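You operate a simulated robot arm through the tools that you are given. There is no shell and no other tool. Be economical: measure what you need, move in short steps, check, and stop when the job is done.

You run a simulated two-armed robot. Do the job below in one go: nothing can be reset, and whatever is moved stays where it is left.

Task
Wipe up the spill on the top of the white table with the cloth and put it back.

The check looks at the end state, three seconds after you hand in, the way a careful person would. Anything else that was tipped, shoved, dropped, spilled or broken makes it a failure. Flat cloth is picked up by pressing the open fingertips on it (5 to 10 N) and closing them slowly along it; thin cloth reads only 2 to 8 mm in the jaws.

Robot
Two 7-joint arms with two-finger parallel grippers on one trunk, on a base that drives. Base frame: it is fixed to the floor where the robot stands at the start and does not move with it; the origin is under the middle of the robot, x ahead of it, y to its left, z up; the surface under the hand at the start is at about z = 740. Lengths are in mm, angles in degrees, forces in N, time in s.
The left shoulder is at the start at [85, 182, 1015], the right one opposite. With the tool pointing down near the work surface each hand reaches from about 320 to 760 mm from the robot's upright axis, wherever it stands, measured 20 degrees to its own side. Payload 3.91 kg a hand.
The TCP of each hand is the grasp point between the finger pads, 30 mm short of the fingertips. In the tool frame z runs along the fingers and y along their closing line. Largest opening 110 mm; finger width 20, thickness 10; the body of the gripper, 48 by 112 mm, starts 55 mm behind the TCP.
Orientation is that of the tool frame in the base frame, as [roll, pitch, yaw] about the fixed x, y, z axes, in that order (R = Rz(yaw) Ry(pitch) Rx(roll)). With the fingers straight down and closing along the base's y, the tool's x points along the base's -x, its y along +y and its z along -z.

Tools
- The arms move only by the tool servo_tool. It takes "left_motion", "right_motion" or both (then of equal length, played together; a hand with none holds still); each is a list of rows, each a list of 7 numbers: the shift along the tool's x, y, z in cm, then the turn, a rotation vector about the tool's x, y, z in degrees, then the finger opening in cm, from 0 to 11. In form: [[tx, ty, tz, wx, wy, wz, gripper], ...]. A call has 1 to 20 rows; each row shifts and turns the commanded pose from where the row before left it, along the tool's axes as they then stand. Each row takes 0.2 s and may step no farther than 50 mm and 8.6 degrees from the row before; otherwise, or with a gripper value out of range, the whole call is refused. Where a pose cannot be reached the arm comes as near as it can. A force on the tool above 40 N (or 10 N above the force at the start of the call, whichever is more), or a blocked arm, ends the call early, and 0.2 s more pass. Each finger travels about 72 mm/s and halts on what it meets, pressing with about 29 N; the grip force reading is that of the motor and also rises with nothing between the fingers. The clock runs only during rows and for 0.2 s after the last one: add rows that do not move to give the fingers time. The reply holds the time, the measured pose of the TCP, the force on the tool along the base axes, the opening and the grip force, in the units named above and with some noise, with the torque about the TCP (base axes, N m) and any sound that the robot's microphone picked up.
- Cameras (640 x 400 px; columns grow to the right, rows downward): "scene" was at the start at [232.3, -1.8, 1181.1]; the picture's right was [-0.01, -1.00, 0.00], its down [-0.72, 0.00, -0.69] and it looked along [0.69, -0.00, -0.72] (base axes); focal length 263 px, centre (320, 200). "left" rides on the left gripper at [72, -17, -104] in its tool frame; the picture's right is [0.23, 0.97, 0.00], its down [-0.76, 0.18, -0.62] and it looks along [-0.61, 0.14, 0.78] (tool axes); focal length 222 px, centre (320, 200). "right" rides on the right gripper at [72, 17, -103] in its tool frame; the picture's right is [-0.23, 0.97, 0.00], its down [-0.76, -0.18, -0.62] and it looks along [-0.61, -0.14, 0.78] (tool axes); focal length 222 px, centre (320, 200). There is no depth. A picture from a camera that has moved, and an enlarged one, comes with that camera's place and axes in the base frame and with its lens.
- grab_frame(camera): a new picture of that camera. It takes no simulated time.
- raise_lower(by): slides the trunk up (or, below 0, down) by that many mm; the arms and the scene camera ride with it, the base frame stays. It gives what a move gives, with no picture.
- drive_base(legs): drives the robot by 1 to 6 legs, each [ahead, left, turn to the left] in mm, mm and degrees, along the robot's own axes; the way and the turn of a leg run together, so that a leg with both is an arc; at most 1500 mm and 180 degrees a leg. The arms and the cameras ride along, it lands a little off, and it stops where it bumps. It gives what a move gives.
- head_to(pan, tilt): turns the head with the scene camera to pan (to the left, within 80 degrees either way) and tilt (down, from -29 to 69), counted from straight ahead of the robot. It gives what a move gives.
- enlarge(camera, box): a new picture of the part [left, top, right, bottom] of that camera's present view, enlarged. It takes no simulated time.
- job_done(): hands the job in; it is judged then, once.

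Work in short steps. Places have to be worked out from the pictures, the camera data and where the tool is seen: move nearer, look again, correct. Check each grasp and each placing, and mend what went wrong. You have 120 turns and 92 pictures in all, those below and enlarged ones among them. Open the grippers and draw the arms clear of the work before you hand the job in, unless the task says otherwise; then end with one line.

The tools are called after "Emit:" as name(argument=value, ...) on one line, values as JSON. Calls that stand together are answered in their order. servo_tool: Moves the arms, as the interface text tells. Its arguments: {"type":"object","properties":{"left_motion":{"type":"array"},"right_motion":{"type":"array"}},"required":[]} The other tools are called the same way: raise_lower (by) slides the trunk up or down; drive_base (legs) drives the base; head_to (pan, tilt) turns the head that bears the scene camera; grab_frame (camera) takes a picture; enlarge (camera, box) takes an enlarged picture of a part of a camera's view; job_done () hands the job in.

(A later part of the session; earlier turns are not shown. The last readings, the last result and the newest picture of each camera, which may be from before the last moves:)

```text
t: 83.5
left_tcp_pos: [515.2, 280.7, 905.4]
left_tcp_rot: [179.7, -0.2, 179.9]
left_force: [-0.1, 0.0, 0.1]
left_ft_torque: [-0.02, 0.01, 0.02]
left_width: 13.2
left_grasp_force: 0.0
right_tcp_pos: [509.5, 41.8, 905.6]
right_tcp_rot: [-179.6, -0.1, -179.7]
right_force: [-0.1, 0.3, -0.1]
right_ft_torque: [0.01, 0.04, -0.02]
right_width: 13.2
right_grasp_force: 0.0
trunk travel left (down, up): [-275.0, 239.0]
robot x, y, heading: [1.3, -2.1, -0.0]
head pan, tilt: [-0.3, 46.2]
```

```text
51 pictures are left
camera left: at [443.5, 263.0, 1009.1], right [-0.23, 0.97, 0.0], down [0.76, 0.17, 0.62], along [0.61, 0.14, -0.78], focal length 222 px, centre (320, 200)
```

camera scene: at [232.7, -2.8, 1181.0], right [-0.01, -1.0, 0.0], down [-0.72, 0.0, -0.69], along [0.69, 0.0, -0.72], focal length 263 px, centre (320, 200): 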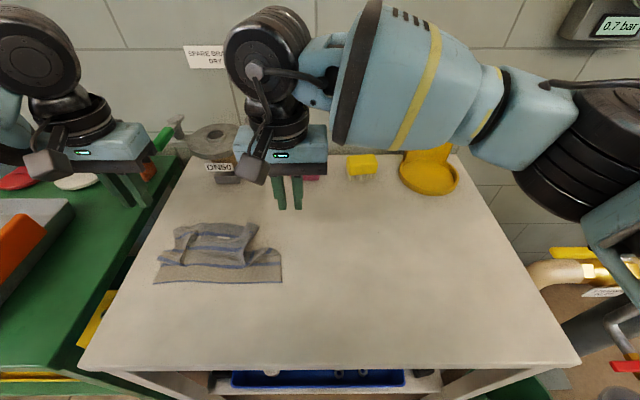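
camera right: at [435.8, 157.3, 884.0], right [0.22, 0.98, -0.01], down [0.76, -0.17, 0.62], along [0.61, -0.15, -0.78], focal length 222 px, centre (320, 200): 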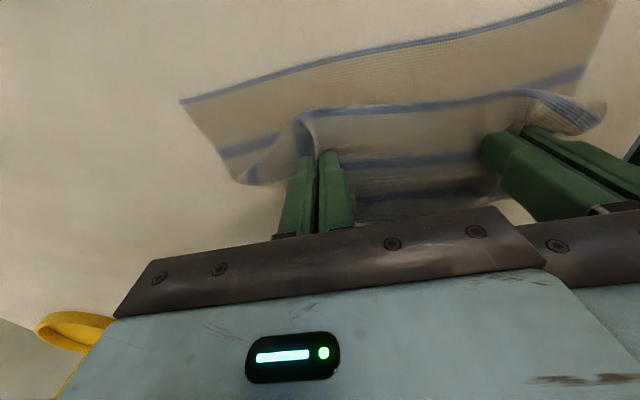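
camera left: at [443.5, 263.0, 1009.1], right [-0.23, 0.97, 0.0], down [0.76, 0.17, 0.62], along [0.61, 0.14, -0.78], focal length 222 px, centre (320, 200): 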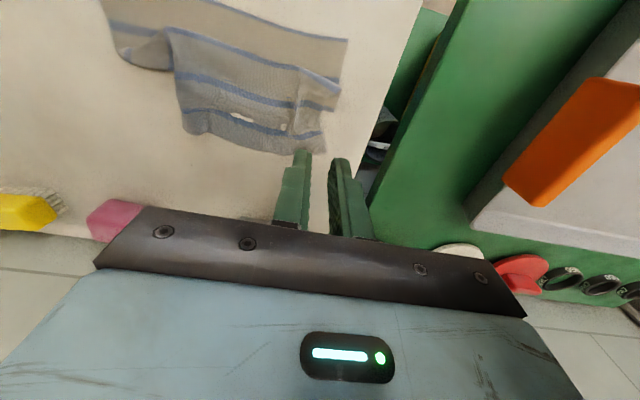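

The cloth's near edge already has the right y span (66–295), but it sits at x≈450 instead of 365, with a fold behind it. Other objects are untouched. I press the near corners with the fingertips and pull them toward the robot.

Emit:
servo_tool(left_motion=[[2, -0.4, 2, 0, 0, 0, 1], [2, -0.4, 3, 0, 0, 0, 1], [1, 0, 3, 0, 0, 0, 1], [0, 0, 3, 0, 0, 0, 1], [0, 0, 1.5, 0, 0, 0, 1], [0, 0, 0.4, 0, 0, 0, 1], [0, 0, 0, 0, 0, 0, 1]], right_motion=[[2, 2, 2, 0, 0, 0, 1], [2, 2.5, 3, 0, 0, 0, 1], [0.5, 0, 3, 0, 0, 0, 1], [0, 0, 3, 0, 0, 0, 1], [0, 0, 1.5, 0, 0, 0, 1], [0, 0, 0.4, 0, 0, 0, 1], [0, 0, 0, 0, 0, 0, 1]])

Emit:
grab_frame(camera="scene")

Emit:
grab_frame(camera="right")

```text
t: 85.1
left_tcp_pos: [465.5, 273.6, 776.9]
left_tcp_rot: [179.8, 0.1, 179.9]
left_force: [0.2, 0.1, -0.4]
left_ft_torque: [0.02, -0.04, -0.02]
left_width: 10.1
left_grasp_force: 0.0
right_tcp_pos: [464.2, 89.3, 774.6]
right_tcp_rot: [-179.7, 0.0, -179.7]
right_force: [-0.8, 0.4, 0.2]
right_ft_torque: [0.0, 0.0, -0.01]
right_width: 10.1
right_grasp_force: 0.0
trunk travel left (down, up): [-275.0, 239.0]
robot x, y, heading: [1.2, -1.1, -0.2]
head pan, tilt: [-0.3, 46.2]
```

```text
50 pictures are left
camera scene: at [232.4, -2.2, 1181.1], right [-0.01, -1.0, 0.0], down [-0.72, 0.0, -0.69], along [0.69, 0.0, -0.72], focal length 263 px, centre (320, 200)
```

scene: 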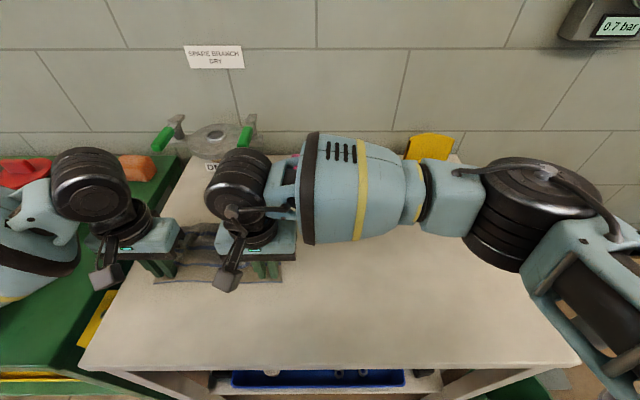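

```text
49 pictures are left
camera right: at [391.5, 106.1, 878.4], right [0.22, 0.98, -0.01], down [0.76, -0.17, 0.62], along [0.61, -0.14, -0.78], focal length 222 px, centre (320, 200)
```

right: 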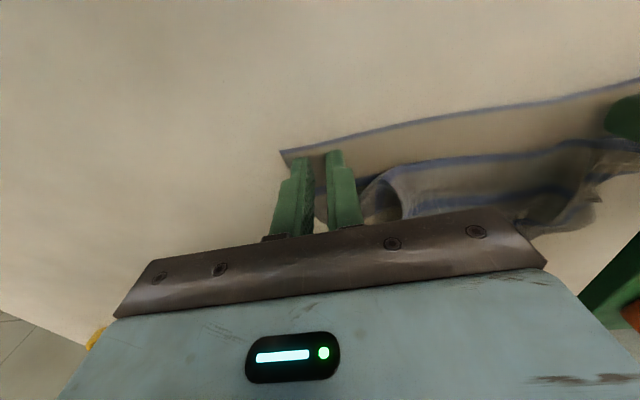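

The fingertips are well placed on the near strip. I press down.

Emit:
servo_tool(left_motion=[[0, 0, 0.3, 0, 0, 0, 1], [0, 0, 0.2, 0, 0, 0, 1], [0, 0, 0, 0, 0, 0, 1]], right_motion=[[0, 0, 0.25, 0, 0, 0, 1], [0, 0, 0.1, 0, 0, 0, 1], [0, 0, 0, 0, 0, 0, 1]])

```text
t: 85.9
left_tcp_pos: [466.6, 271.7, 772.5]
left_tcp_rot: [179.9, 0.1, 179.9]
left_force: [-0.1, 0.4, 1.9]
left_ft_torque: [0.0, 0.01, 0.0]
left_width: 9.9
left_grasp_force: 0.1
right_tcp_pos: [462.8, 89.6, 772.0]
right_tcp_rot: [-179.6, 0.0, -179.7]
right_force: [-0.1, 0.3, 0.2]
right_ft_torque: [-0.01, 0.05, -0.01]
right_width: 10.0
right_grasp_force: 0.0
trunk travel left (down, up): [-275.0, 239.0]
robot x, y, heading: [0.4, -0.5, -0.1]
head pan, tilt: [-0.3, 46.2]
```

Emit:
servo_tool(left_motion=[[0, 0, 0.1, 0, 0, 0, 1], [0, 0, 0, 0, 0, 0, 1], [0, 0, 0, 0, 0, 0, 1]], right_motion=[[0, 0, 0.2, 0, 0, 0, 1], [0, 0, 0, 0, 0, 0, 1], [0, 0, 0, 0, 0, 0, 1]])

```text
t: 86.7
left_tcp_pos: [466.4, 272.3, 771.7]
left_tcp_rot: [179.7, 0.1, -180.0]
left_force: [-0.2, -0.4, 7.8]
left_ft_torque: [-0.01, 0.02, 0.01]
left_width: 10.0
left_grasp_force: 0.0
right_tcp_pos: [462.0, 88.2, 771.8]
right_tcp_rot: [-179.6, 0.1, -179.7]
right_force: [1.5, 1.3, 6.7]
right_ft_torque: [0.07, -0.01, 0.0]
right_width: 10.1
right_grasp_force: 0.0
trunk travel left (down, up): [-275.0, 239.0]
robot x, y, heading: [3.2, 1.1, -0.1]
head pan, tilt: [-0.3, 46.2]
```

7–8 N on each hand is good. I press slightly more and drag both 84 mm toward the robot.

Emit:
servo_tool(left_motion=[[0.5, 0, 0.03, 0, 0, 0, 1], [1, 0, 0, 0, 0, 0, 1], [1, 0, 0, 0, 0, 0, 1], [1, 0, 0, 0, 0, 0, 1], [1, 0, 0, 0, 0, 0, 1], [1, 0, 0, 0, 0, 0, 1], [1, 0, 0, 0, 0, 0, 1], [1, 0, 0, 0, 0, 0, 1], [0.9, 0, 0, 0, 0, 0, 1], [0, 0, 0, 0, 0, 0, 1]], right_motion=[[0.5, 0, 0.03, 0, 0, 0, 1], [1, 0, 0, 0, 0, 0, 1], [1, 0, 0, 0, 0, 0, 1], [1, 0, 0, 0, 0, 0, 1], [1, 0, 0, 0, 0, 0, 1], [1, 0, 0, 0, 0, 0, 1], [1, 0, 0, 0, 0, 0, 1], [1, 0, 0, 0, 0, 0, 1], [0.9, 0, 0, 0, 0, 0, 1], [0, 0, 0, 0, 0, 0, 1]])

Emit:
grab_frame(camera="right")

Emit:
grab_frame(camera="scene")

```text
t: 88.9
left_tcp_pos: [380.5, 271.1, 771.3]
left_tcp_rot: [179.6, 0.1, 180.0]
left_force: [4.9, -0.6, 27.3]
left_ft_torque: [-0.13, -0.17, 0.0]
left_width: 10.0
left_grasp_force: 0.1
right_tcp_pos: [377.6, 89.0, 771.6]
right_tcp_rot: [-179.6, 0.0, -179.7]
right_force: [0.9, 0.8, 4.7]
right_ft_torque: [0.02, -0.03, 0.0]
right_width: 10.1
right_grasp_force: 0.4
trunk travel left (down, up): [-275.0, 239.0]
robot x, y, heading: [0.4, 0.0, -0.0]
head pan, tilt: [-0.3, 46.2]
```

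```text
48 pictures are left
camera right: at [305.6, 104.2, 874.6], right [0.22, 0.98, -0.01], down [0.76, -0.17, 0.62], along [0.61, -0.14, -0.78], focal length 222 px, centre (320, 200)
```

right: 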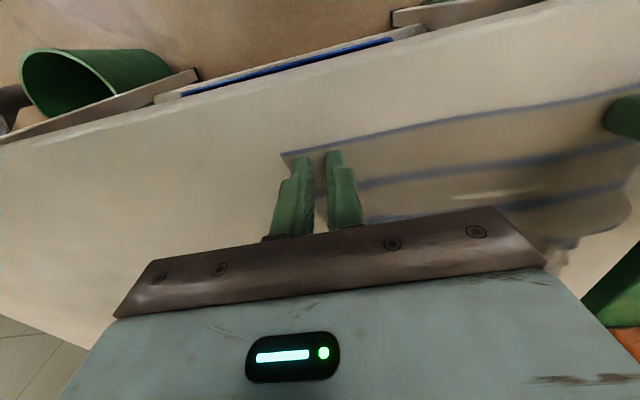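

```text
47 pictures are left
camera scene: at [231.4, -3.1, 1181.3], right [-0.01, -1.0, 0.0], down [-0.72, 0.0, -0.69], along [0.69, 0.0, -0.72], focal length 263 px, centre (320, 200)
```

scene: 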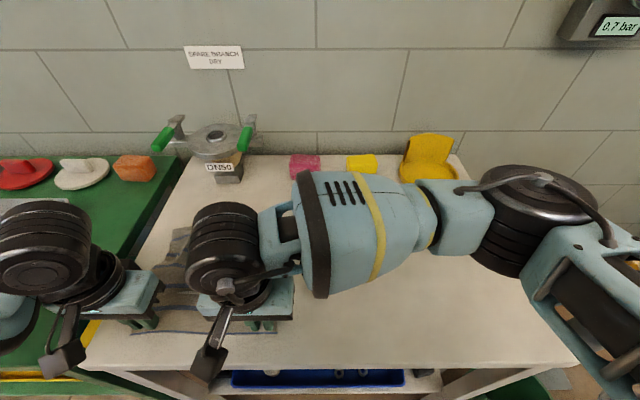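

The near edge came along. I lift both hands straight up and aside to see the whole cloth.

Emit:
servo_tool(left_motion=[[0, 0, -1, 0, 0, 0, 1], [0, 0, -3, 0, 0, 0, 1], [0, 0, -4, 0, 0, 0, 1], [-1, 2, -4, 0, 0, 0, 1], [-2, 3, -1, 0, 0, 0, 1], [-3, 0, 0, 0, 0, 0, 1], [-3, 0, 0, 0, 0, 0, 1], [-3, 0, 0, 0, 0, 0, 1]], right_motion=[[0, 0, -1, 0, 0, 0, 1], [0, 0, -3, 0, 0, 0, 1], [0, 0, -4, 0, 0, 0, 1], [0, -2, -4, 0, 0, 0, 1], [0, -4, -1, 0, 0, 0, 1], [0, -4, 0, 0, 0, 0, 1], [0, -4, 0, 0, 0, 0, 1], [0, -4, 0, 0, 0, 0, 1]])

Emit:
grab_frame(camera="scene")

Emit:
enlarge(camera="scene", box=[100, 190, 340, 350])

```text
t: 90.7
left_tcp_pos: [503.5, 319.5, 900.3]
left_tcp_rot: [179.7, -0.1, 179.9]
left_force: [-0.6, -0.5, 0.0]
left_ft_torque: [0.02, 0.02, 0.02]
left_width: 10.0
left_grasp_force: 0.1
right_tcp_pos: [380.7, -90.7, 902.2]
right_tcp_rot: [-179.7, -0.1, -179.6]
right_force: [0.4, 0.7, 0.6]
right_ft_torque: [0.01, -0.01, -0.04]
right_width: 9.8
right_grasp_force: 0.0
trunk travel left (down, up): [-275.0, 239.0]
robot x, y, heading: [0.3, 0.4, -0.1]
head pan, tilt: [-0.3, 46.2]
```

```text
46 pictures are left
camera scene: at [232.8, -3.2, 1181.0], right [-0.01, -1.0, 0.0], down [-0.72, 0.01, -0.69], along [0.69, 0.0, -0.72], focal length 263 px, centre (320, 200)
```

scene: 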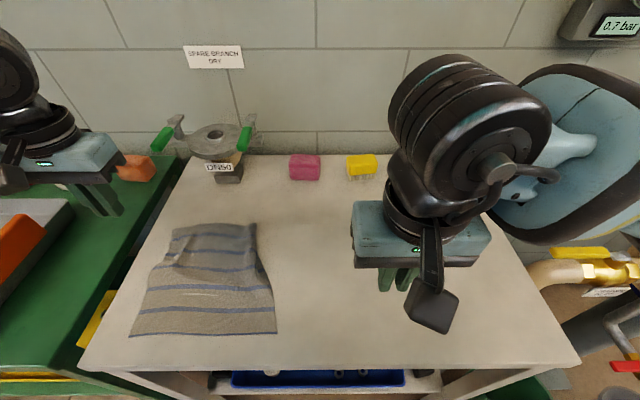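

```text
2.50 times, centred on (220, 270) of scene
camera zoom: at [232.8, -3.2, 1181.0], right [-0.01, -1.0, 0.0], down [-0.72, 0.01, -0.69], along [0.69, 0.0, -0.72], focal length 657 px, centre (570, 25)
```

zoom: 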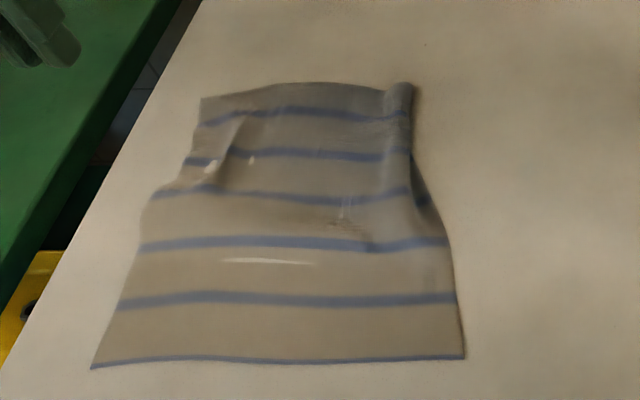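

The near edge matches its original place exactly, and the far-left corner is close too. Only the far-right part is still gathered, with its edge at y≈135 instead of 69. I bring the right hand over for a closer look.

Emit:
servo_tool(right_motion=[[-2, 3, 0, 0, 0, 0, 1], [-3, 3, 0, 0, 0, 0, 1], [-3, 3, 0, 0, 0, 0, 1], [-1, 3, 0, 0, 0, 0, 1], [0, 0, 2, 0, 0, 0, 1]])

Emit:
grab_frame(camera="right")

Emit:
grab_frame(camera="left")

```text
t: 91.9
left_tcp_pos: [502.4, 319.8, 899.6]
left_tcp_rot: [179.7, 0.0, 179.9]
left_force: [-0.3, -0.9, 0.2]
left_ft_torque: [0.01, 0.0, 0.02]
left_width: 10.0
left_grasp_force: 0.0
right_tcp_pos: [469.9, 30.7, 881.6]
right_tcp_rot: [-179.5, -0.1, -179.8]
right_force: [0.1, 0.0, 0.1]
right_ft_torque: [0.0, 0.02, -0.05]
right_width: 10.2
right_grasp_force: 0.1
trunk travel left (down, up): [-275.0, 239.0]
robot x, y, heading: [-2.2, 0.5, -0.1]
head pan, tilt: [-0.3, 46.2]
```

```text
44 pictures are left
camera right: at [397.6, 46.9, 984.6], right [0.22, 0.98, -0.01], down [0.76, -0.17, 0.62], along [0.61, -0.14, -0.78], focal length 222 px, centre (320, 200)
```

right: 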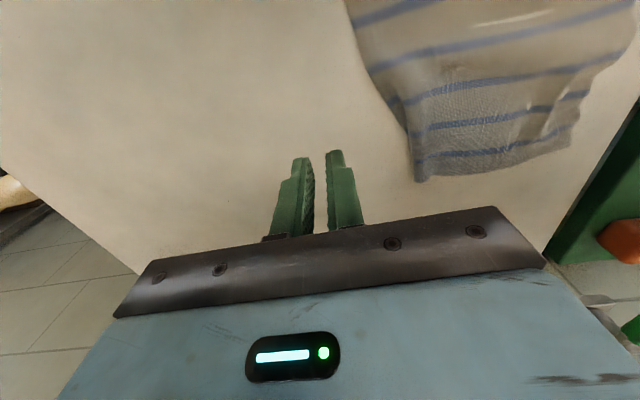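

```text
43 pictures are left
camera left: at [429.4, 302.3, 1003.1], right [-0.23, 0.97, 0.0], down [0.76, 0.17, 0.62], along [0.61, 0.14, -0.78], focal length 222 px, centre (320, 200)
```

left: 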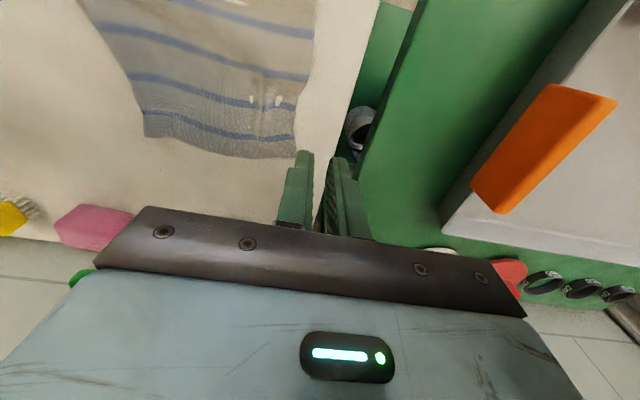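

Emit:
enlarge(camera="right", box=[340, 20, 600, 200])

```text
2.22 times, centred on (470, 110) of right
camera zoom: at [397.6, 46.9, 984.6], right [0.22, 0.98, -0.01], down [0.76, -0.17, 0.62], along [0.61, -0.14, -0.78], focal length 494 px, centre (-13, 400)
```

zoom: 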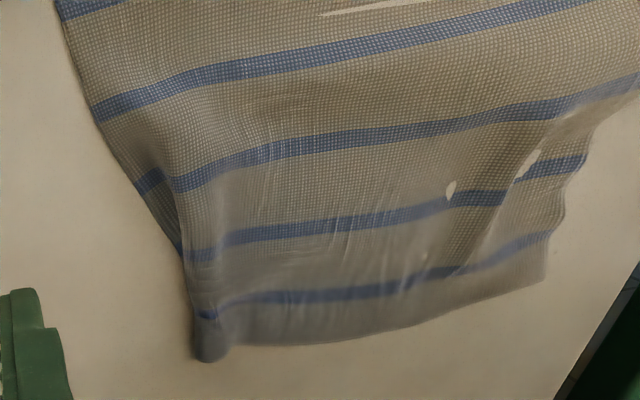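

The far-right corner is folded under along a diagonal. I will pinch the top layer near the fold, lift so the tucked flap drops free, and lay it back down moving +y so the flap spreads to the right. First I move above the spot.

Emit:
servo_tool(right_motion=[[-2, 3, 0, 0, 0, 0, 2], [-2, 3, 0, 0, 0, 0, 3], [-2, 3, 0, 0, 0, 0, 3], [-2, 3, 1, 0, 0, 0, 3], [-1.8, 1.4, 2, 0, 0, 0, 3], [0, 0, 3, 0, 0, 0, 3], [0, 0, 2, 0, 0, 0, 3], [0, 0, 1, 0, 0, 0, 3]])

Emit:
grab_frame(camera="right")

Emit:
grab_frame(camera="left")

```text
t: 93.9
left_tcp_pos: [502.2, 319.5, 900.0]
left_tcp_rot: [179.7, -0.1, 179.9]
left_force: [-0.9, 0.2, -0.2]
left_ft_torque: [0.02, -0.01, 0.01]
left_width: 9.8
left_grasp_force: 0.2
right_tcp_pos: [591.7, 107.5, 781.9]
right_tcp_rot: [-179.4, -0.1, 175.1]
right_force: [0.8, -0.4, 0.0]
right_ft_torque: [0.03, -0.01, -0.02]
right_width: 30.2
right_grasp_force: 0.2
right hand out of reach, approached as far as the arm can: row 5
trunk travel left (down, up): [-275.0, 239.0]
robot x, y, heading: [0.1, 0.2, 0.1]
head pan, tilt: [-0.3, 46.2]
stopped in row 8 (right hand): the arm was blocked; the commanded pose is now the measured one
```

```text
41 pictures are left
camera right: at [522.2, 130.3, 884.3], right [0.31, 0.95, -0.01], down [0.74, -0.24, 0.63], along [0.59, -0.2, -0.78], focal length 222 px, centre (320, 200)
```

right: 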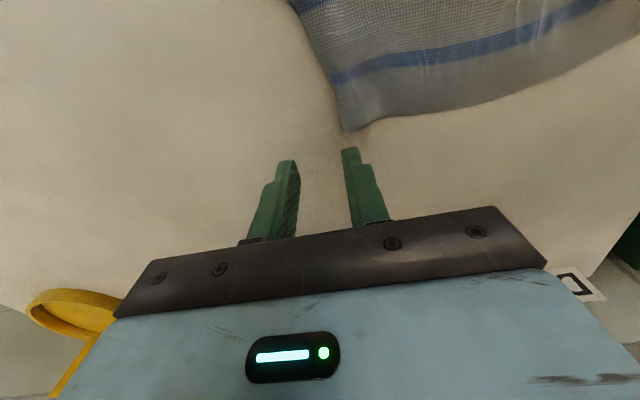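

```text
40 pictures are left
camera left: at [429.2, 302.7, 1003.0], right [-0.23, 0.97, 0.01], down [0.76, 0.17, 0.62], along [0.61, 0.14, -0.78], focal length 222 px, centre (320, 200)
```

left: 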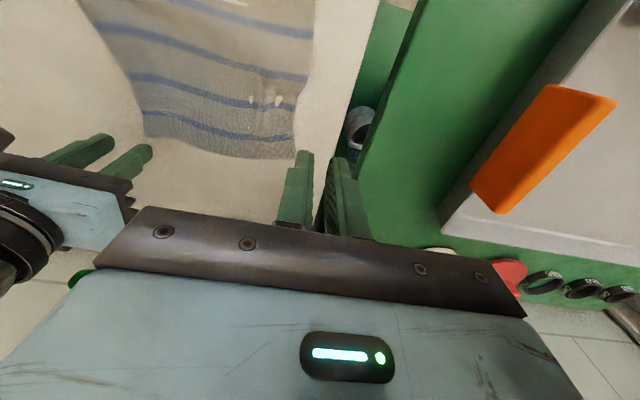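

This spot is beyond the right arm's reach, so I withdraw it to its own side and use the left hand instead. The fold corner is at about (580, 130).

Emit:
servo_tool(right_motion=[[0, 0, -3, 0, 0, 0, 3], [0, 0, -4, 0, 0, 0, 3], [0, -2, -4, 0, 0, 0, 3], [1, -4, 0, 0, 0, -2, 3], [2, -4, 0, 0, 0, -2.5, 3], [2, -4, 0, 0, 0, 0, 3], [2, -4, 0, 0, 0, 0, 3], [2, -4, 0, 0, 0, 0, 3], [2, -4, 0, 0, 0, 0, 3], [0, -4, 0, 0, 0, 0, 3]])

Emit:
servo_tool(left_motion=[[-1.5, -4, 0, 0, 0, 0, 2], [-1.5, -4, 0, 0, 0, 0, 3], [-1.5, -4, 1, 0, 0, 0, 3], [-1.5, -3.5, 3, 0, 0, 0, 3], [0, 0, 3, 0, 0, 0, 3], [0, 0, 2, 0, 0, 0, 3], [0, 0, 1, 0, 0, 0, 3], [0, 0, 0.8, 0, 0, 0, 3], [0, 0, 0, 0, 0, 0, 3]])

Emit:
grab_frame(camera="left")

Emit:
grab_frame(camera="scene")

```text
t: 96.1
left_tcp_pos: [500.6, 319.8, 900.9]
left_tcp_rot: [179.7, 0.1, 179.8]
left_force: [-0.1, -0.5, -1.1]
left_ft_torque: [0.0, -0.01, -0.01]
left_width: 10.2
left_grasp_force: 0.0
right_tcp_pos: [473.5, -189.5, 896.0]
right_tcp_rot: [-179.3, 0.1, 179.9]
right_force: [0.6, -0.2, 1.2]
right_ft_torque: [0.02, 0.02, 0.0]
right_width: 29.9
right_grasp_force: 0.0
trunk travel left (down, up): [-275.0, 239.0]
robot x, y, heading: [1.7, 0.5, 0.0]
head pan, tilt: [-0.3, 46.2]
```

```text
t: 98.1
left_tcp_pos: [559.8, 165.4, 792.0]
left_tcp_rot: [179.7, 0.1, 179.9]
left_force: [0.8, 0.2, -0.1]
left_ft_torque: [-0.04, 0.02, 0.0]
left_width: 30.0
left_grasp_force: 0.0
right_tcp_pos: [472.3, -187.3, 896.2]
right_tcp_rot: [-179.4, 0.1, 180.0]
right_force: [0.3, -0.8, -0.5]
right_ft_torque: [0.0, 0.01, -0.03]
right_width: 30.1
right_grasp_force: 0.1
trunk travel left (down, up): [-275.0, 239.0]
robot x, y, heading: [-1.1, -1.0, -0.2]
head pan, tilt: [-0.3, 46.2]
```

```text
39 pictures are left
camera left: at [487.9, 148.5, 894.2], right [-0.23, 0.97, 0.0], down [0.76, 0.17, 0.62], along [0.61, 0.14, -0.78], focal length 222 px, centre (320, 200)
```

left: 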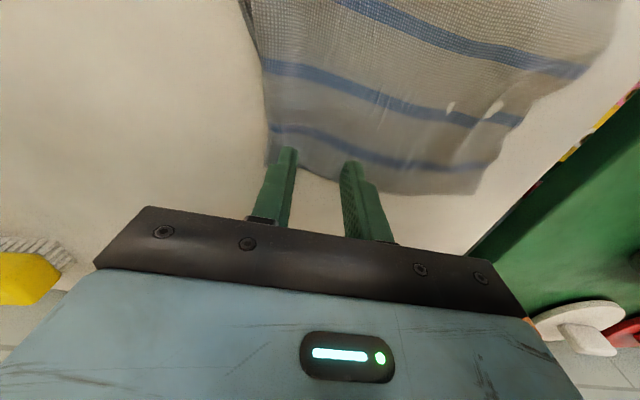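

```text
38 pictures are left
camera scene: at [232.4, -2.1, 1181.1], right [-0.01, -1.0, 0.0], down [-0.72, 0.0, -0.69], along [0.69, 0.0, -0.72], focal length 263 px, centre (320, 200)
```

scene: 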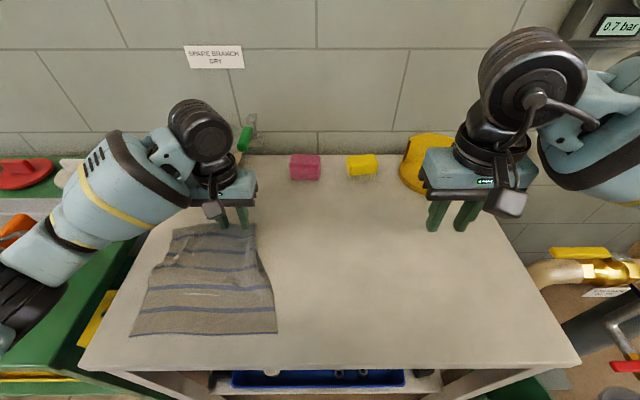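

The left fingers are above the folded strip; its right fold edge is at y≈128. I lower to contact.

Emit:
servo_tool(left_motion=[[0, 0, 1, 0, 0, 0, 3], [0, 0, 0.6, 0, 0, 0, 3], [0, 0, 0.2, 0, 0, 0, 3], [0, 0, 0.1, 0, 0, 0, 3], [0, 0, 0, 0, 0, 0, 3]])

```text
t: 99.3
left_tcp_pos: [561.7, 165.1, 772.7]
left_tcp_rot: [179.7, -0.1, -180.0]
left_force: [0.8, 1.1, 4.5]
left_ft_torque: [-0.08, 0.01, 0.0]
left_width: 29.3
left_grasp_force: 0.0
right_tcp_pos: [473.1, -188.4, 894.2]
right_tcp_rot: [-179.3, 0.1, 180.0]
right_force: [1.7, -0.1, 0.1]
right_ft_torque: [0.04, -0.02, 0.0]
right_width: 29.9
right_grasp_force: 0.1
trunk travel left (down, up): [-275.0, 239.0]
robot x, y, heading: [1.4, 4.2, 0.1]
head pan, tilt: [-0.3, 46.2]
```

In contact at 4.5 N. I press 0.7 mm more and close slowly.

Emit:
servo_tool(left_motion=[[0, 0, 0.07, 0, 0, 0, 3], [0, 0, 0, 0, 0, 0, 2.8], [0, 0, 0, 0, 0, 0, 2.6], [0, 0, 0, 0, 0, 0, 2.4], [0, 0, 0, 0, 0, 0, 2.2], [0, 0, 0, 0, 0, 0, 2.0], [0, 0, 0, 0, 0, 0, 1.8], [0, 0, 0, 0, 0, 0, 1.6], [0, 0, 0, 0, 0, 0, 1.4], [0, 0, 0, 0, 0, 0, 1.2], [0, 0, 0, 0, 0, 0, 1.0], [0, 0, 0, 0, 0, 0, 0.8], [0, 0, 0, 0, 0, 0, 0.6], [0, 0, 0, 0, 0, 0, 0.4], [0, 0, 0, 0, 0, 0, 0.2], [0, 0, 0, 0, 0, 0, 0], [0, 0, 0, 0, 0, 0, 0]])

Emit:
grab_frame(camera="left")

```text
t: 102.9
left_tcp_pos: [560.7, 165.0, 771.5]
left_tcp_rot: [179.8, 0.0, 179.9]
left_force: [0.3, -2.5, 8.8]
left_ft_torque: [-0.18, -0.05, -0.02]
left_width: 0.0
left_grasp_force: 28.5
right_tcp_pos: [472.9, -187.1, 895.2]
right_tcp_rot: [-179.4, 0.0, 179.9]
right_force: [0.7, 0.4, 0.7]
right_ft_torque: [0.04, -0.05, 0.01]
right_width: 29.7
right_grasp_force: 0.0
trunk travel left (down, up): [-275.0, 239.0]
robot x, y, heading: [-0.9, -0.1, -0.1]
head pan, tilt: [-0.3, 46.2]
```

```text
37 pictures are left
camera left: at [488.2, 147.8, 875.3], right [-0.23, 0.97, 0.0], down [0.76, 0.17, 0.62], along [0.61, 0.14, -0.78], focal length 222 px, centre (320, 200)
```

left: 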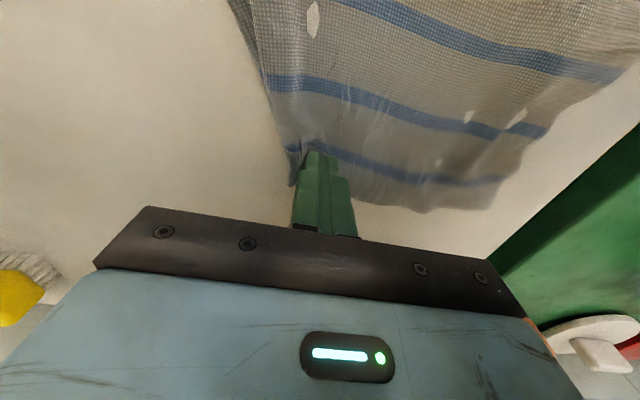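

The pinch slipped (0.0 mm). I retry farther in at y≈185, with a 40 mm opening and firmer pressure.

Emit:
servo_tool(left_motion=[[0, 0, -1, 0, 0, 0, 0], [0.3, 1, -1, 0, 0, 0, 2], [0.5, 1.2, 0, 0, 0, 0, 4], [0, 0, 0, 0, 0, 0, 4], [0, 0, 1, 0, 0, 0, 4], [0, 0, 0.8, 0, 0, 0, 4], [0, 0, 0.2, 0, 0, 0, 4], [0, 0, 0.05, 0, 0, 0, 4], [0, 0, 0, 0, 0, 0, 4]])

Emit:
grab_frame(camera="left")

```text
t: 104.9
left_tcp_pos: [553.4, 187.3, 771.8]
left_tcp_rot: [179.8, 0.1, 179.9]
left_force: [1.0, 0.3, 8.6]
left_ft_torque: [-0.24, -0.12, 0.07]
left_width: 40.2
left_grasp_force: 0.1
right_tcp_pos: [473.0, -188.2, 896.7]
right_tcp_rot: [-179.4, 0.1, 179.8]
right_force: [0.3, 0.0, 0.3]
right_ft_torque: [0.02, 0.03, -0.01]
right_width: 30.2
right_grasp_force: 0.1
trunk travel left (down, up): [-275.0, 239.0]
robot x, y, heading: [-0.0, 3.3, 0.0]
head pan, tilt: [-0.3, 46.2]
```

```text
36 pictures are left
camera left: at [481.2, 169.8, 875.0], right [-0.23, 0.97, 0.0], down [0.76, 0.17, 0.63], along [0.61, 0.14, -0.78], focal length 222 px, centre (320, 200)
```

left: 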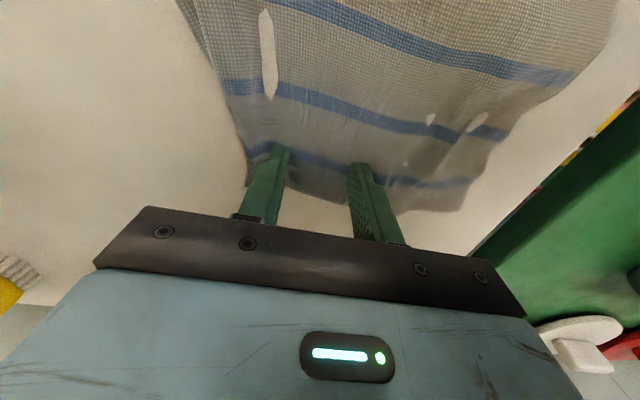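

Both fingers are on the cloth at 8.6 N. I add a little pressure and close.

Emit:
servo_tool(left_motion=[[0, 0, 0.05, 0, 0, 0, 3.8], [0, 0, 0, 0, 0, 0, 3.5], [0, 0, 0, 0, 0, 0, 3.2], [0, 0, 0, 0, 0, 0, 2.9], [0, 0, 0, 0, 0, 0, 2.6], [0, 0, 0, 0, 0, 0, 2.3], [0, 0, 0, 0, 0, 0, 2.0], [0, 0, 0, 0, 0, 0, 1.7], [0, 0, 0, 0, 0, 0, 1.4], [0, 0, 0, 0, 0, 0, 1.1], [0, 0, 0, 0, 0, 0, 0.9], [0, 0, 0, 0, 0, 0, 0.7], [0, 0, 0, 0, 0, 0, 0.5], [0, 0, 0, 0, 0, 0, 0.3], [0, 0, 0, 0, 0, 0, 0.1], [0, 0, 0, 0, 0, 0, 0], [0, 0, 0, 0, 0, 0, 0]])

Emit:
grab_frame(camera="left")

```text
t: 108.5
left_tcp_pos: [553.5, 186.5, 771.9]
left_tcp_rot: [179.8, 0.1, 179.9]
left_force: [-0.4, -6.4, 15.7]
left_ft_torque: [-0.29, -0.12, -0.02]
left_width: 0.5
left_grasp_force: 29.0
right_tcp_pos: [472.5, -188.9, 895.5]
right_tcp_rot: [-179.5, 0.1, 179.8]
right_force: [0.2, -0.2, -0.6]
right_ft_torque: [0.03, 0.01, 0.0]
right_width: 29.7
right_grasp_force: 0.2
trunk travel left (down, up): [-275.0, 239.0]
robot x, y, heading: [-0.8, 5.3, -0.4]
head pan, tilt: [-0.3, 46.2]
```

```text
35 pictures are left
camera left: at [480.7, 169.2, 874.6], right [-0.23, 0.97, 0.0], down [0.76, 0.17, 0.62], along [0.61, 0.14, -0.78], focal length 222 px, centre (320, 200)
```

left: 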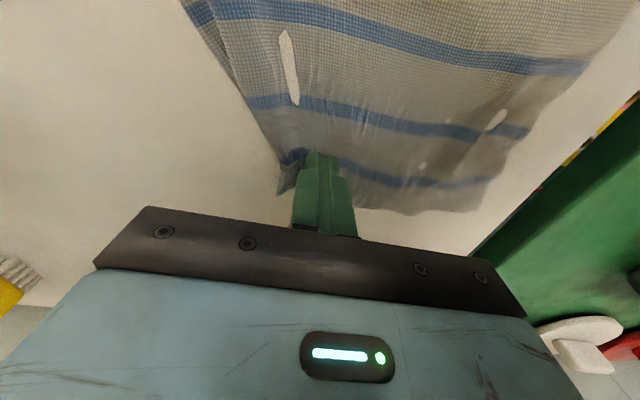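

It slipped again (0.5 mm). Earlier success came at nearly 20 N, so I retry farther in (y≈210) with more pressure.

Emit:
servo_tool(left_motion=[[0, 0, -1, 0, 0, 0, 0], [0, 1, -1, 0, 0, 0, 2], [0.5, 1.3, 0, 0, 0, 0, 4], [0, 0, 0, 0, 0, 0, 4], [0, 0, 1, 0, 0, 0, 4], [0, 0, 0.8, 0, 0, 0, 4], [0, 0, 0.2, 0, 0, 0, 4], [0, 0, 0.1, 0, 0, 0, 4], [0, 0, 0, 0, 0, 0, 4]])

```text
t: 110.5
left_tcp_pos: [549.0, 210.6, 771.3]
left_tcp_rot: [179.8, 0.2, -180.0]
left_force: [1.4, 2.6, 12.0]
left_ft_torque: [-0.22, -0.09, 0.02]
left_width: 39.6
left_grasp_force: 0.0
right_tcp_pos: [473.4, -187.3, 896.6]
right_tcp_rot: [-179.5, 0.1, 179.9]
right_force: [0.4, 0.4, -0.6]
right_ft_torque: [-0.01, 0.04, 0.0]
right_width: 30.2
right_grasp_force: 0.0
trunk travel left (down, up): [-275.0, 239.0]
robot x, y, heading: [1.0, -1.8, 0.3]
head pan, tilt: [-0.3, 46.2]
```

Emit:
servo_tool(left_motion=[[0, 0, 0.05, 0, 0, 0, 3.8], [0, 0, 0, 0, 0, 0, 3.6], [0, 0, 0, 0, 0, 0, 3.4], [0, 0, 0, 0, 0, 0, 3.2], [0, 0, 0, 0, 0, 0, 3.0], [0, 0, 0, 0, 0, 0, 2.8], [0, 0, 0, 0, 0, 0, 2.6], [0, 0, 0, 0, 0, 0, 2.4], [0, 0, 0, 0, 0, 0, 2.2], [0, 0, 0, 0, 0, 0, 2.0]])

Emit:
grab_frame(camera="left")

```text
t: 112.7
left_tcp_pos: [547.3, 210.5, 772.2]
left_tcp_rot: [179.6, 0.1, -180.0]
left_force: [-0.4, -3.7, 26.3]
left_ft_torque: [-0.43, -0.08, 0.0]
left_width: 20.8
left_grasp_force: 0.9
right_tcp_pos: [472.7, -188.8, 897.1]
right_tcp_rot: [-179.5, 0.2, 180.0]
right_force: [-0.7, -0.9, 0.4]
right_ft_torque: [-0.03, 0.0, -0.01]
right_width: 30.1
right_grasp_force: 0.1
trunk travel left (down, up): [-275.0, 239.0]
robot x, y, heading: [-2.0, 0.4, 0.0]
head pan, tilt: [-0.3, 46.2]
```

```text
34 pictures are left
camera left: at [474.4, 192.6, 874.0], right [-0.23, 0.97, 0.0], down [0.76, 0.17, 0.63], along [0.61, 0.14, -0.78], focal length 222 px, centre (320, 200)
```

left: 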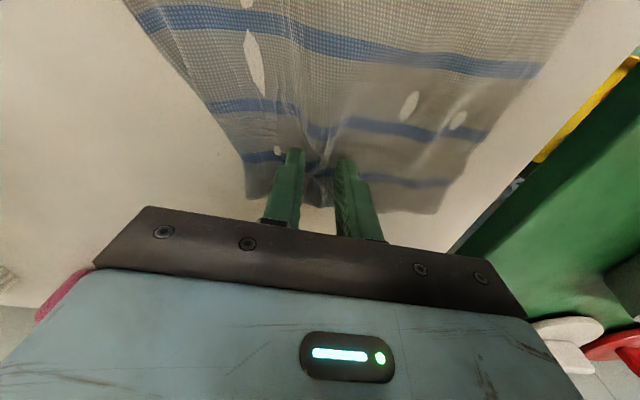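

Folds are gathering between the fingers now. I finish closing.

Emit:
servo_tool(left_motion=[[0, 0, 0, 0, 0, 0, 1.8], [0, 0, 0, 0, 0, 0, 1.6], [0, 0, 0, 0, 0, 0, 1.4], [0, 0, 0, 0, 0, 0, 1.2], [0, 0, 0, 0, 0, 0, 1.0], [0, 0, 0, 0, 0, 0, 0.8], [0, 0, 0, 0, 0, 0, 0.6], [0, 0, 0, 0, 0, 0, 0.4], [0, 0, 0, 0, 0, 0, 0.2], [0, 0, 0, 0, 0, 0, 0], [0, 0, 0, 0, 0, 0, 0]])

Emit:
grab_frame(camera="left")

```text
t: 115.1
left_tcp_pos: [547.1, 210.2, 771.4]
left_tcp_rot: [179.8, 0.2, 179.9]
left_force: [0.7, -1.5, 27.8]
left_ft_torque: [-0.17, -0.01, 0.0]
left_width: 6.3
left_grasp_force: 28.8
right_tcp_pos: [474.0, -188.5, 897.4]
right_tcp_rot: [-179.6, 0.1, 179.9]
right_force: [0.1, -0.3, -0.3]
right_ft_torque: [0.01, -0.01, -0.03]
right_width: 29.7
right_grasp_force: 0.0
trunk travel left (down, up): [-275.0, 239.0]
robot x, y, heading: [0.1, 1.8, 0.2]
head pan, tilt: [-0.3, 46.2]
```

```text
33 pictures are left
camera left: at [474.4, 192.5, 874.0], right [-0.23, 0.97, 0.0], down [0.76, 0.17, 0.63], along [0.61, 0.14, -0.78], focal length 222 px, centre (320, 200)
```

left: 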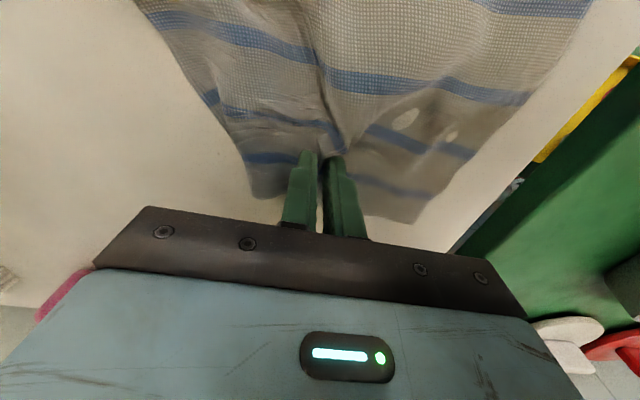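

6.3 mm is held, with multiple layers. I lift about 100 mm to let the flap fall free and look.

Emit:
servo_tool(left_motion=[[0, 0, -1, 0, 0, 0, 0], [0, 0, -2, 0, 0, 0, 0], [0, 0, -3, 0, 0, 0, 0], [0, 0, -3, 0, 0, 0, 0], [0, 0, -3, 0, 0, 0, 0], [0, 0, 0, 0, 0, 0, 0]])

Emit:
grab_frame(camera="scene")

Emit:
grab_frame(camera="right")

```text
t: 116.5
left_tcp_pos: [548.7, 208.3, 890.5]
left_tcp_rot: [179.7, -0.2, 179.9]
left_force: [-0.3, 0.5, -0.1]
left_ft_torque: [0.02, 0.0, -0.02]
left_width: 2.4
left_grasp_force: 28.8
right_tcp_pos: [474.7, -188.0, 894.3]
right_tcp_rot: [-179.4, 0.1, 179.9]
right_force: [0.1, 0.6, -0.4]
right_ft_torque: [0.02, 0.0, -0.01]
right_width: 29.7
right_grasp_force: 0.0
trunk travel left (down, up): [-275.0, 239.0]
robot x, y, heading: [-1.9, 0.6, -0.2]
head pan, tilt: [-0.3, 46.2]
```

```text
32 pictures are left
camera scene: at [232.6, -2.0, 1181.0], right [-0.01, -1.0, 0.0], down [-0.72, 0.0, -0.69], along [0.69, 0.0, -0.72], focal length 263 px, centre (320, 200)
```

scene: 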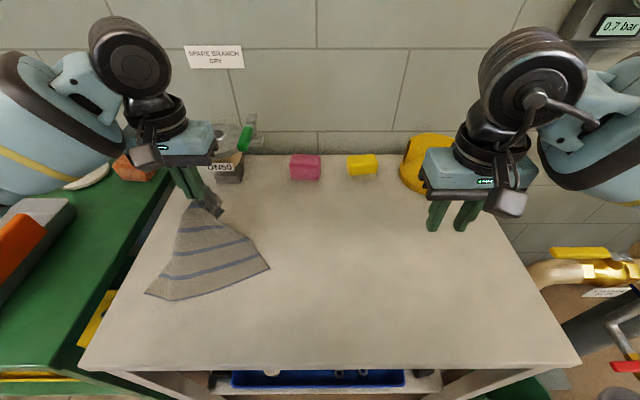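

```text
31 pictures are left
camera right: at [402.0, -170.5, 998.7], right [0.23, 0.97, -0.01], down [0.76, -0.17, 0.63], along [0.61, -0.15, -0.78], focal length 222 px, centre (320, 200)
```

right: 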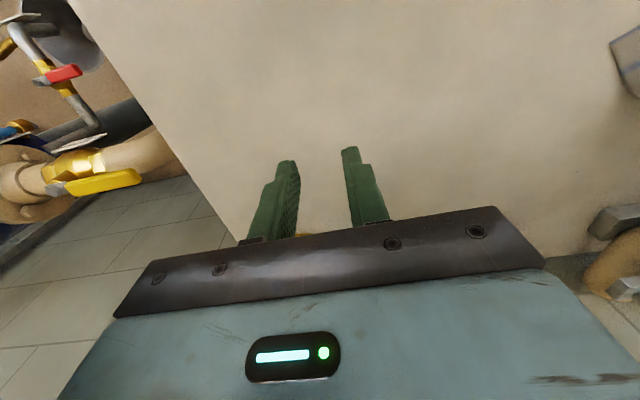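

The cloth now hangs from near the middle of its far edge and the flap is free. I lift it a bit more, bring it toward me, and lay it down moving away. The last part comes back slightly so the far corners spread outward.

Emit:
servo_tool(left_motion=[[0, -0.5, -3, 0, 0, 0, 0], [0, -0.5, -3, 0, 0, 0, 0], [1, -0.5, -3, 0, 0, 0, 0], [2, 0, -2, 0, 0, 0, 0], [2, 0, 0, 0, 0, 0, 0], [2, 0, 0, 0, 0, 0, 0], [2, 0, 0, 0, 0, 0, 0], [2, 0, 0, 0, 0, 0, 0], [0, 0, 0, 0, 0, 0, 0], [0, 0, 0, 0, 0, 0, 0], [0, 0, 0, 0, 0, 0, 0]])

Emit:
grab_frame(camera="scene")

```text
t: 118.9
left_tcp_pos: [440.8, 195.4, 998.5]
left_tcp_rot: [179.7, 0.0, -180.0]
left_force: [-0.5, 0.1, -0.1]
left_ft_torque: [0.02, 0.02, 0.03]
left_width: 2.6
left_grasp_force: 29.4
right_tcp_pos: [474.0, -188.5, 896.7]
right_tcp_rot: [-179.4, 0.0, 179.9]
right_force: [0.8, -0.7, 0.9]
right_ft_torque: [-0.02, 0.03, -0.01]
right_width: 29.7
right_grasp_force: 0.0
trunk travel left (down, up): [-275.0, 239.0]
robot x, y, heading: [-0.1, -1.3, 0.2]
head pan, tilt: [-0.3, 46.2]
```

```text
30 pictures are left
camera scene: at [232.5, -2.1, 1181.0], right [-0.01, -1.0, 0.0], down [-0.72, 0.0, -0.69], along [0.69, 0.0, -0.72], focal length 263 px, centre (320, 200)
```

scene: 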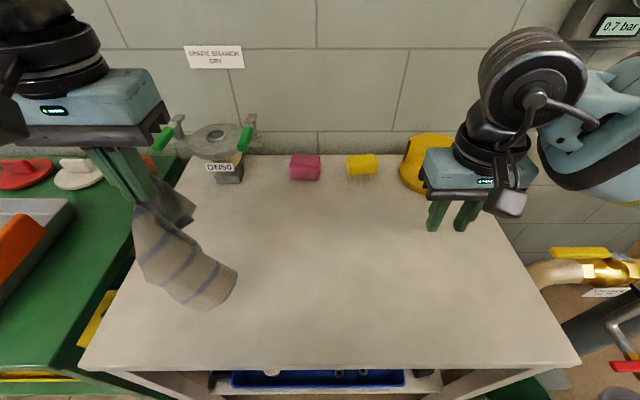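

The cloth hangs free. I lay it down: diagonal away, then slightly back for the last part.

Emit:
servo_tool(left_motion=[[0, 0, 1.5, 0, 0, 0, 0], [0, 0, 1.3, 0, 0, 0, 0], [-1.5, 0, 1.3, 0, 0, 0, 0], [-1.5, 0, 1.3, 0, 0, 0, 0], [-1.5, 0, 1.3, 0, 0, 0, 0], [-1.5, 0, 1.3, 0, 0, 0, 0], [-1.5, 0, 1.3, 0, 0, 0, 0], [-1.5, 0, 1.3, 0, 0, 0, 0], [-1.5, 0, 1.3, 0, 0, 0, 0], [-1.5, 0, 1.3, 0, 0, 0, 0], [-1.5, 0, 1.3, 0, 0, 0, 0], [0, 0, 0, 0, 0, 0, 0], [0.5, 0, 1.5, 0, 0, 0, 0], [1, 0, 1.5, 0, 0, 0, 0], [1, 0, 1.5, 0, 0, 0, 0], [1, 0, 1.5, 0, 0, 0, 0], [0.5, 0, 1, 0, 0, 0, 0], [0, 0, 0, 0, 0, 0, 0]])

Emit:
grab_frame(camera="scene")

Emit:
grab_frame(camera="left")

```text
t: 122.7
left_tcp_pos: [532.9, 194.8, 785.3]
left_tcp_rot: [179.8, 0.1, 180.0]
left_force: [1.3, 0.7, 0.6]
left_ft_torque: [-0.02, 0.0, 0.03]
left_width: 2.6
left_grasp_force: 29.4
right_tcp_pos: [473.6, -187.6, 896.2]
right_tcp_rot: [-179.4, 0.1, 179.9]
right_force: [0.4, 0.7, 0.1]
right_ft_torque: [-0.02, 0.01, -0.01]
right_width: 30.0
right_grasp_force: 0.1
trunk travel left (down, up): [-275.0, 239.0]
robot x, y, heading: [0.4, 0.5, 0.2]
head pan, tilt: [-0.3, 46.2]
```

```text
29 pictures are left
camera scene: at [232.4, -2.2, 1181.1], right [-0.01, -1.0, 0.0], down [-0.72, 0.0, -0.69], along [0.69, 0.0, -0.72], focal length 263 px, centre (320, 200)
```

scene: 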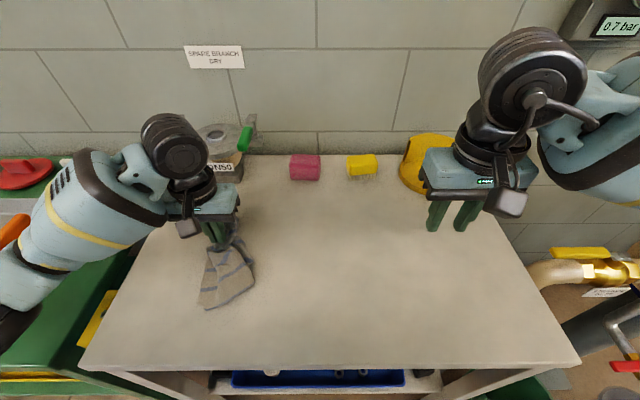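

```text
28 pictures are left
camera left: at [460.7, 177.3, 887.5], right [-0.23, 0.97, 0.0], down [0.76, 0.17, 0.62], along [0.61, 0.14, -0.78], focal length 222 px, centre (320, 200)
```

left: 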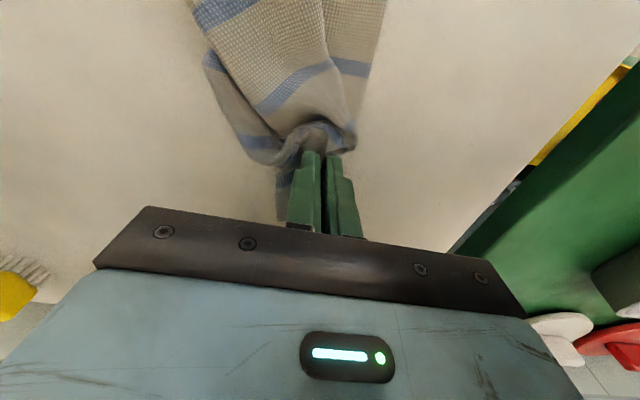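

The hanging cloth narrowed and folded on itself. I release it, raise the hand and look, then spread it by its corners.

Emit:
servo_tool(left_motion=[[0, 0, 0.8, 0, 0, 0, 0], [0, 0, 0, 0, 0, 0, 0.8], [0, 0, 0, 0, 0, 0, 2], [0, 0, 0, 0, 0, 0, 3], [0, 0, -2, 0, 0, 0, 3], [0, 0, -4, 0, 0, 0, 3], [0, 0, -4, 0, 0, 0, 3], [2, 2, -2, 0, 0, 0, 3], [3, 3, 0, 0, 0, 0, 3], [3, 3, 0, 0, 0, 0, 3]])

Emit:
drive_base(legs=[[0, 130, 0]])

Emit:
grab_frame(camera="scene")

Emit:
enlarge(camera="left", box=[40, 0, 440, 220])

```text
t: 124.9
left_tcp_pos: [450.9, 272.6, 899.2]
left_tcp_rot: [179.9, 0.0, 179.9]
left_force: [-0.4, -0.5, 0.8]
left_ft_torque: [0.0, -0.05, 0.01]
left_width: 30.1
left_grasp_force: 0.0
right_tcp_pos: [474.0, -186.6, 895.8]
right_tcp_rot: [-179.4, 0.1, 179.7]
right_force: [0.3, -0.1, 0.4]
right_ft_torque: [-0.01, 0.0, -0.01]
right_width: 30.2
right_grasp_force: 0.0
trunk travel left (down, up): [-275.0, 239.0]
robot x, y, heading: [2.1, -3.8, -0.2]
head pan, tilt: [-0.3, 46.2]
```

```text
t: 126.7
left_tcp_pos: [452.1, 403.1, 897.9]
left_tcp_rot: [179.7, 0.0, 179.9]
left_force: [0.2, 0.7, 0.4]
left_ft_torque: [-0.02, -0.03, 0.02]
left_width: 30.0
left_grasp_force: 0.0
right_tcp_pos: [474.1, -57.1, 895.9]
right_tcp_rot: [-179.4, 0.1, 179.9]
right_force: [-0.3, -0.6, -0.1]
right_ft_torque: [0.02, 0.0, 0.03]
right_width: 30.0
right_grasp_force: 0.1
trunk travel left (down, up): [-275.0, 239.0]
robot x, y, heading: [2.4, 126.2, 0.4]
head pan, tilt: [-0.3, 46.2]
```

```text
27 pictures are left
camera scene: at [232.4, 128.1, 1181.1], right [0.0, -1.0, 0.0], down [-0.72, 0.0, -0.69], along [0.69, 0.0, -0.72], focal length 263 px, centre (320, 200)
```

scene: 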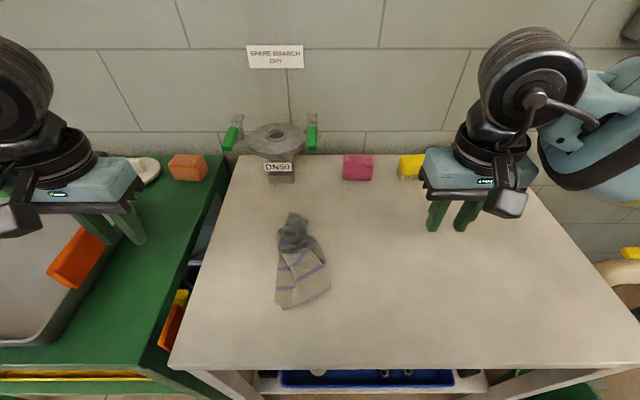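

```text
1.60 times, centred on (240, 110) of left
camera zoom: at [379.7, 385.7, 1001.5], right [-0.23, 0.97, 0.0], down [0.76, 0.18, 0.62], along [0.61, 0.15, -0.78], focal length 355 px, centre (448, 344)
```

zoom: 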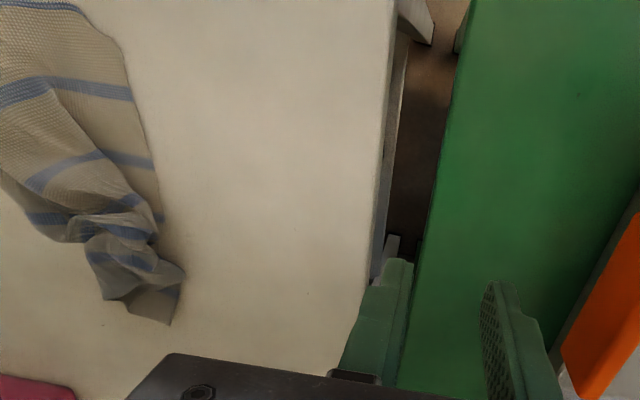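

Driving went fine. I zoom in on the cloth from above to understand its folds.

Emit:
enlarge(camera="scene", box=[240, 195, 370, 320])

```text
3.20 times, centred on (305, 258) of scene
camera zoom: at [232.4, 128.1, 1181.1], right [0.0, -1.0, 0.0], down [-0.72, 0.0, -0.69], along [0.69, 0.0, -0.72], focal length 841 px, centre (368, 16)
```

zoom: 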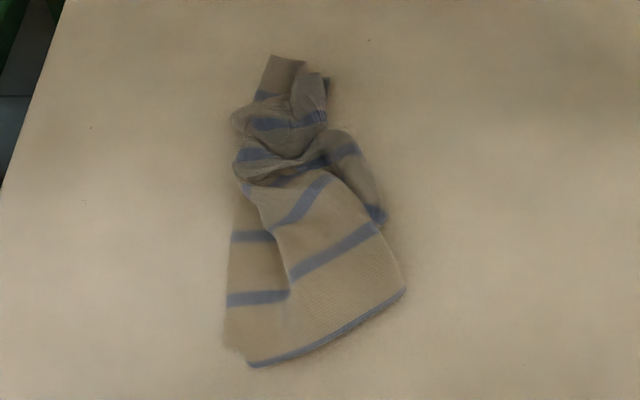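

The cloth looks Z-folded lengthwise. The near-right corner is at about (445, 107) and the lower layer shows on the left at about (420, 200). Pulling those two apart should open it, so I start with the right hand on the near-right corner.

Emit:
servo_tool(right_motion=[[0, 4, 0, 0, 0, 0, 1], [0, 4, 0, 0, 0, 0, 1], [0, 4, 1, 0, 0, 0, 1], [1, 3, 3, 0, 0, 0, 1], [1, 3, 3, 0, 0, 0, 1], [0, 0, 3, 0, 0, 0, 1], [0, 0, 1.5, 0, 0, 0, 1], [0, 0, 0.5, 0, 0, 0, 1], [0, 0, 0.2, 0, 0, 0, 1], [0, 0, 0, 0, 0, 0, 1]], left_motion=[[0, 0, 0, 0, 0, 0, 1], [0, 0, 0, 0, 0, 0, 1], [0, 0, 0, 0, 0, 0, 1], [0, 0, 0, 0, 0, 0, 1], [0, 0, 0, 0, 0, 0, 1], [0, 0, 0, 0, 0, 0, 1], [0, 0, 0, 0, 0, 0, 1], [0, 0, 0, 0, 0, 0, 1], [0, 0, 0, 0, 0, 0, 1], [0, 0, 0, 0, 0, 0, 1]])

Emit:
grab_frame(camera="right")

```text
t: 128.9
left_tcp_pos: [453.0, 402.4, 900.0]
left_tcp_rot: [179.7, 0.0, 180.0]
left_force: [1.0, 1.6, 0.3]
left_ft_torque: [-0.03, 0.01, -0.02]
left_width: 10.2
left_grasp_force: 0.1
right_tcp_pos: [454.8, 121.5, 772.6]
right_tcp_rot: [-179.4, 0.1, 180.0]
right_force: [0.3, 0.1, 4.1]
right_ft_torque: [0.07, 0.0, 0.04]
right_width: 10.4
right_grasp_force: 0.2
trunk travel left (down, up): [-275.0, 239.0]
robot x, y, heading: [-2.7, 134.0, 0.0]
head pan, tilt: [-0.3, 46.2]
```

```text
24 pictures are left
camera right: at [382.3, 138.5, 875.7], right [0.23, 0.97, -0.01], down [0.76, -0.17, 0.63], along [0.61, -0.15, -0.78], focal length 222 px, centre (320, 200)
```

right: 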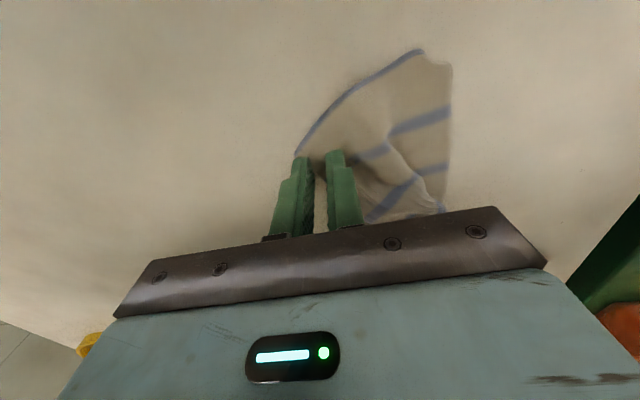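

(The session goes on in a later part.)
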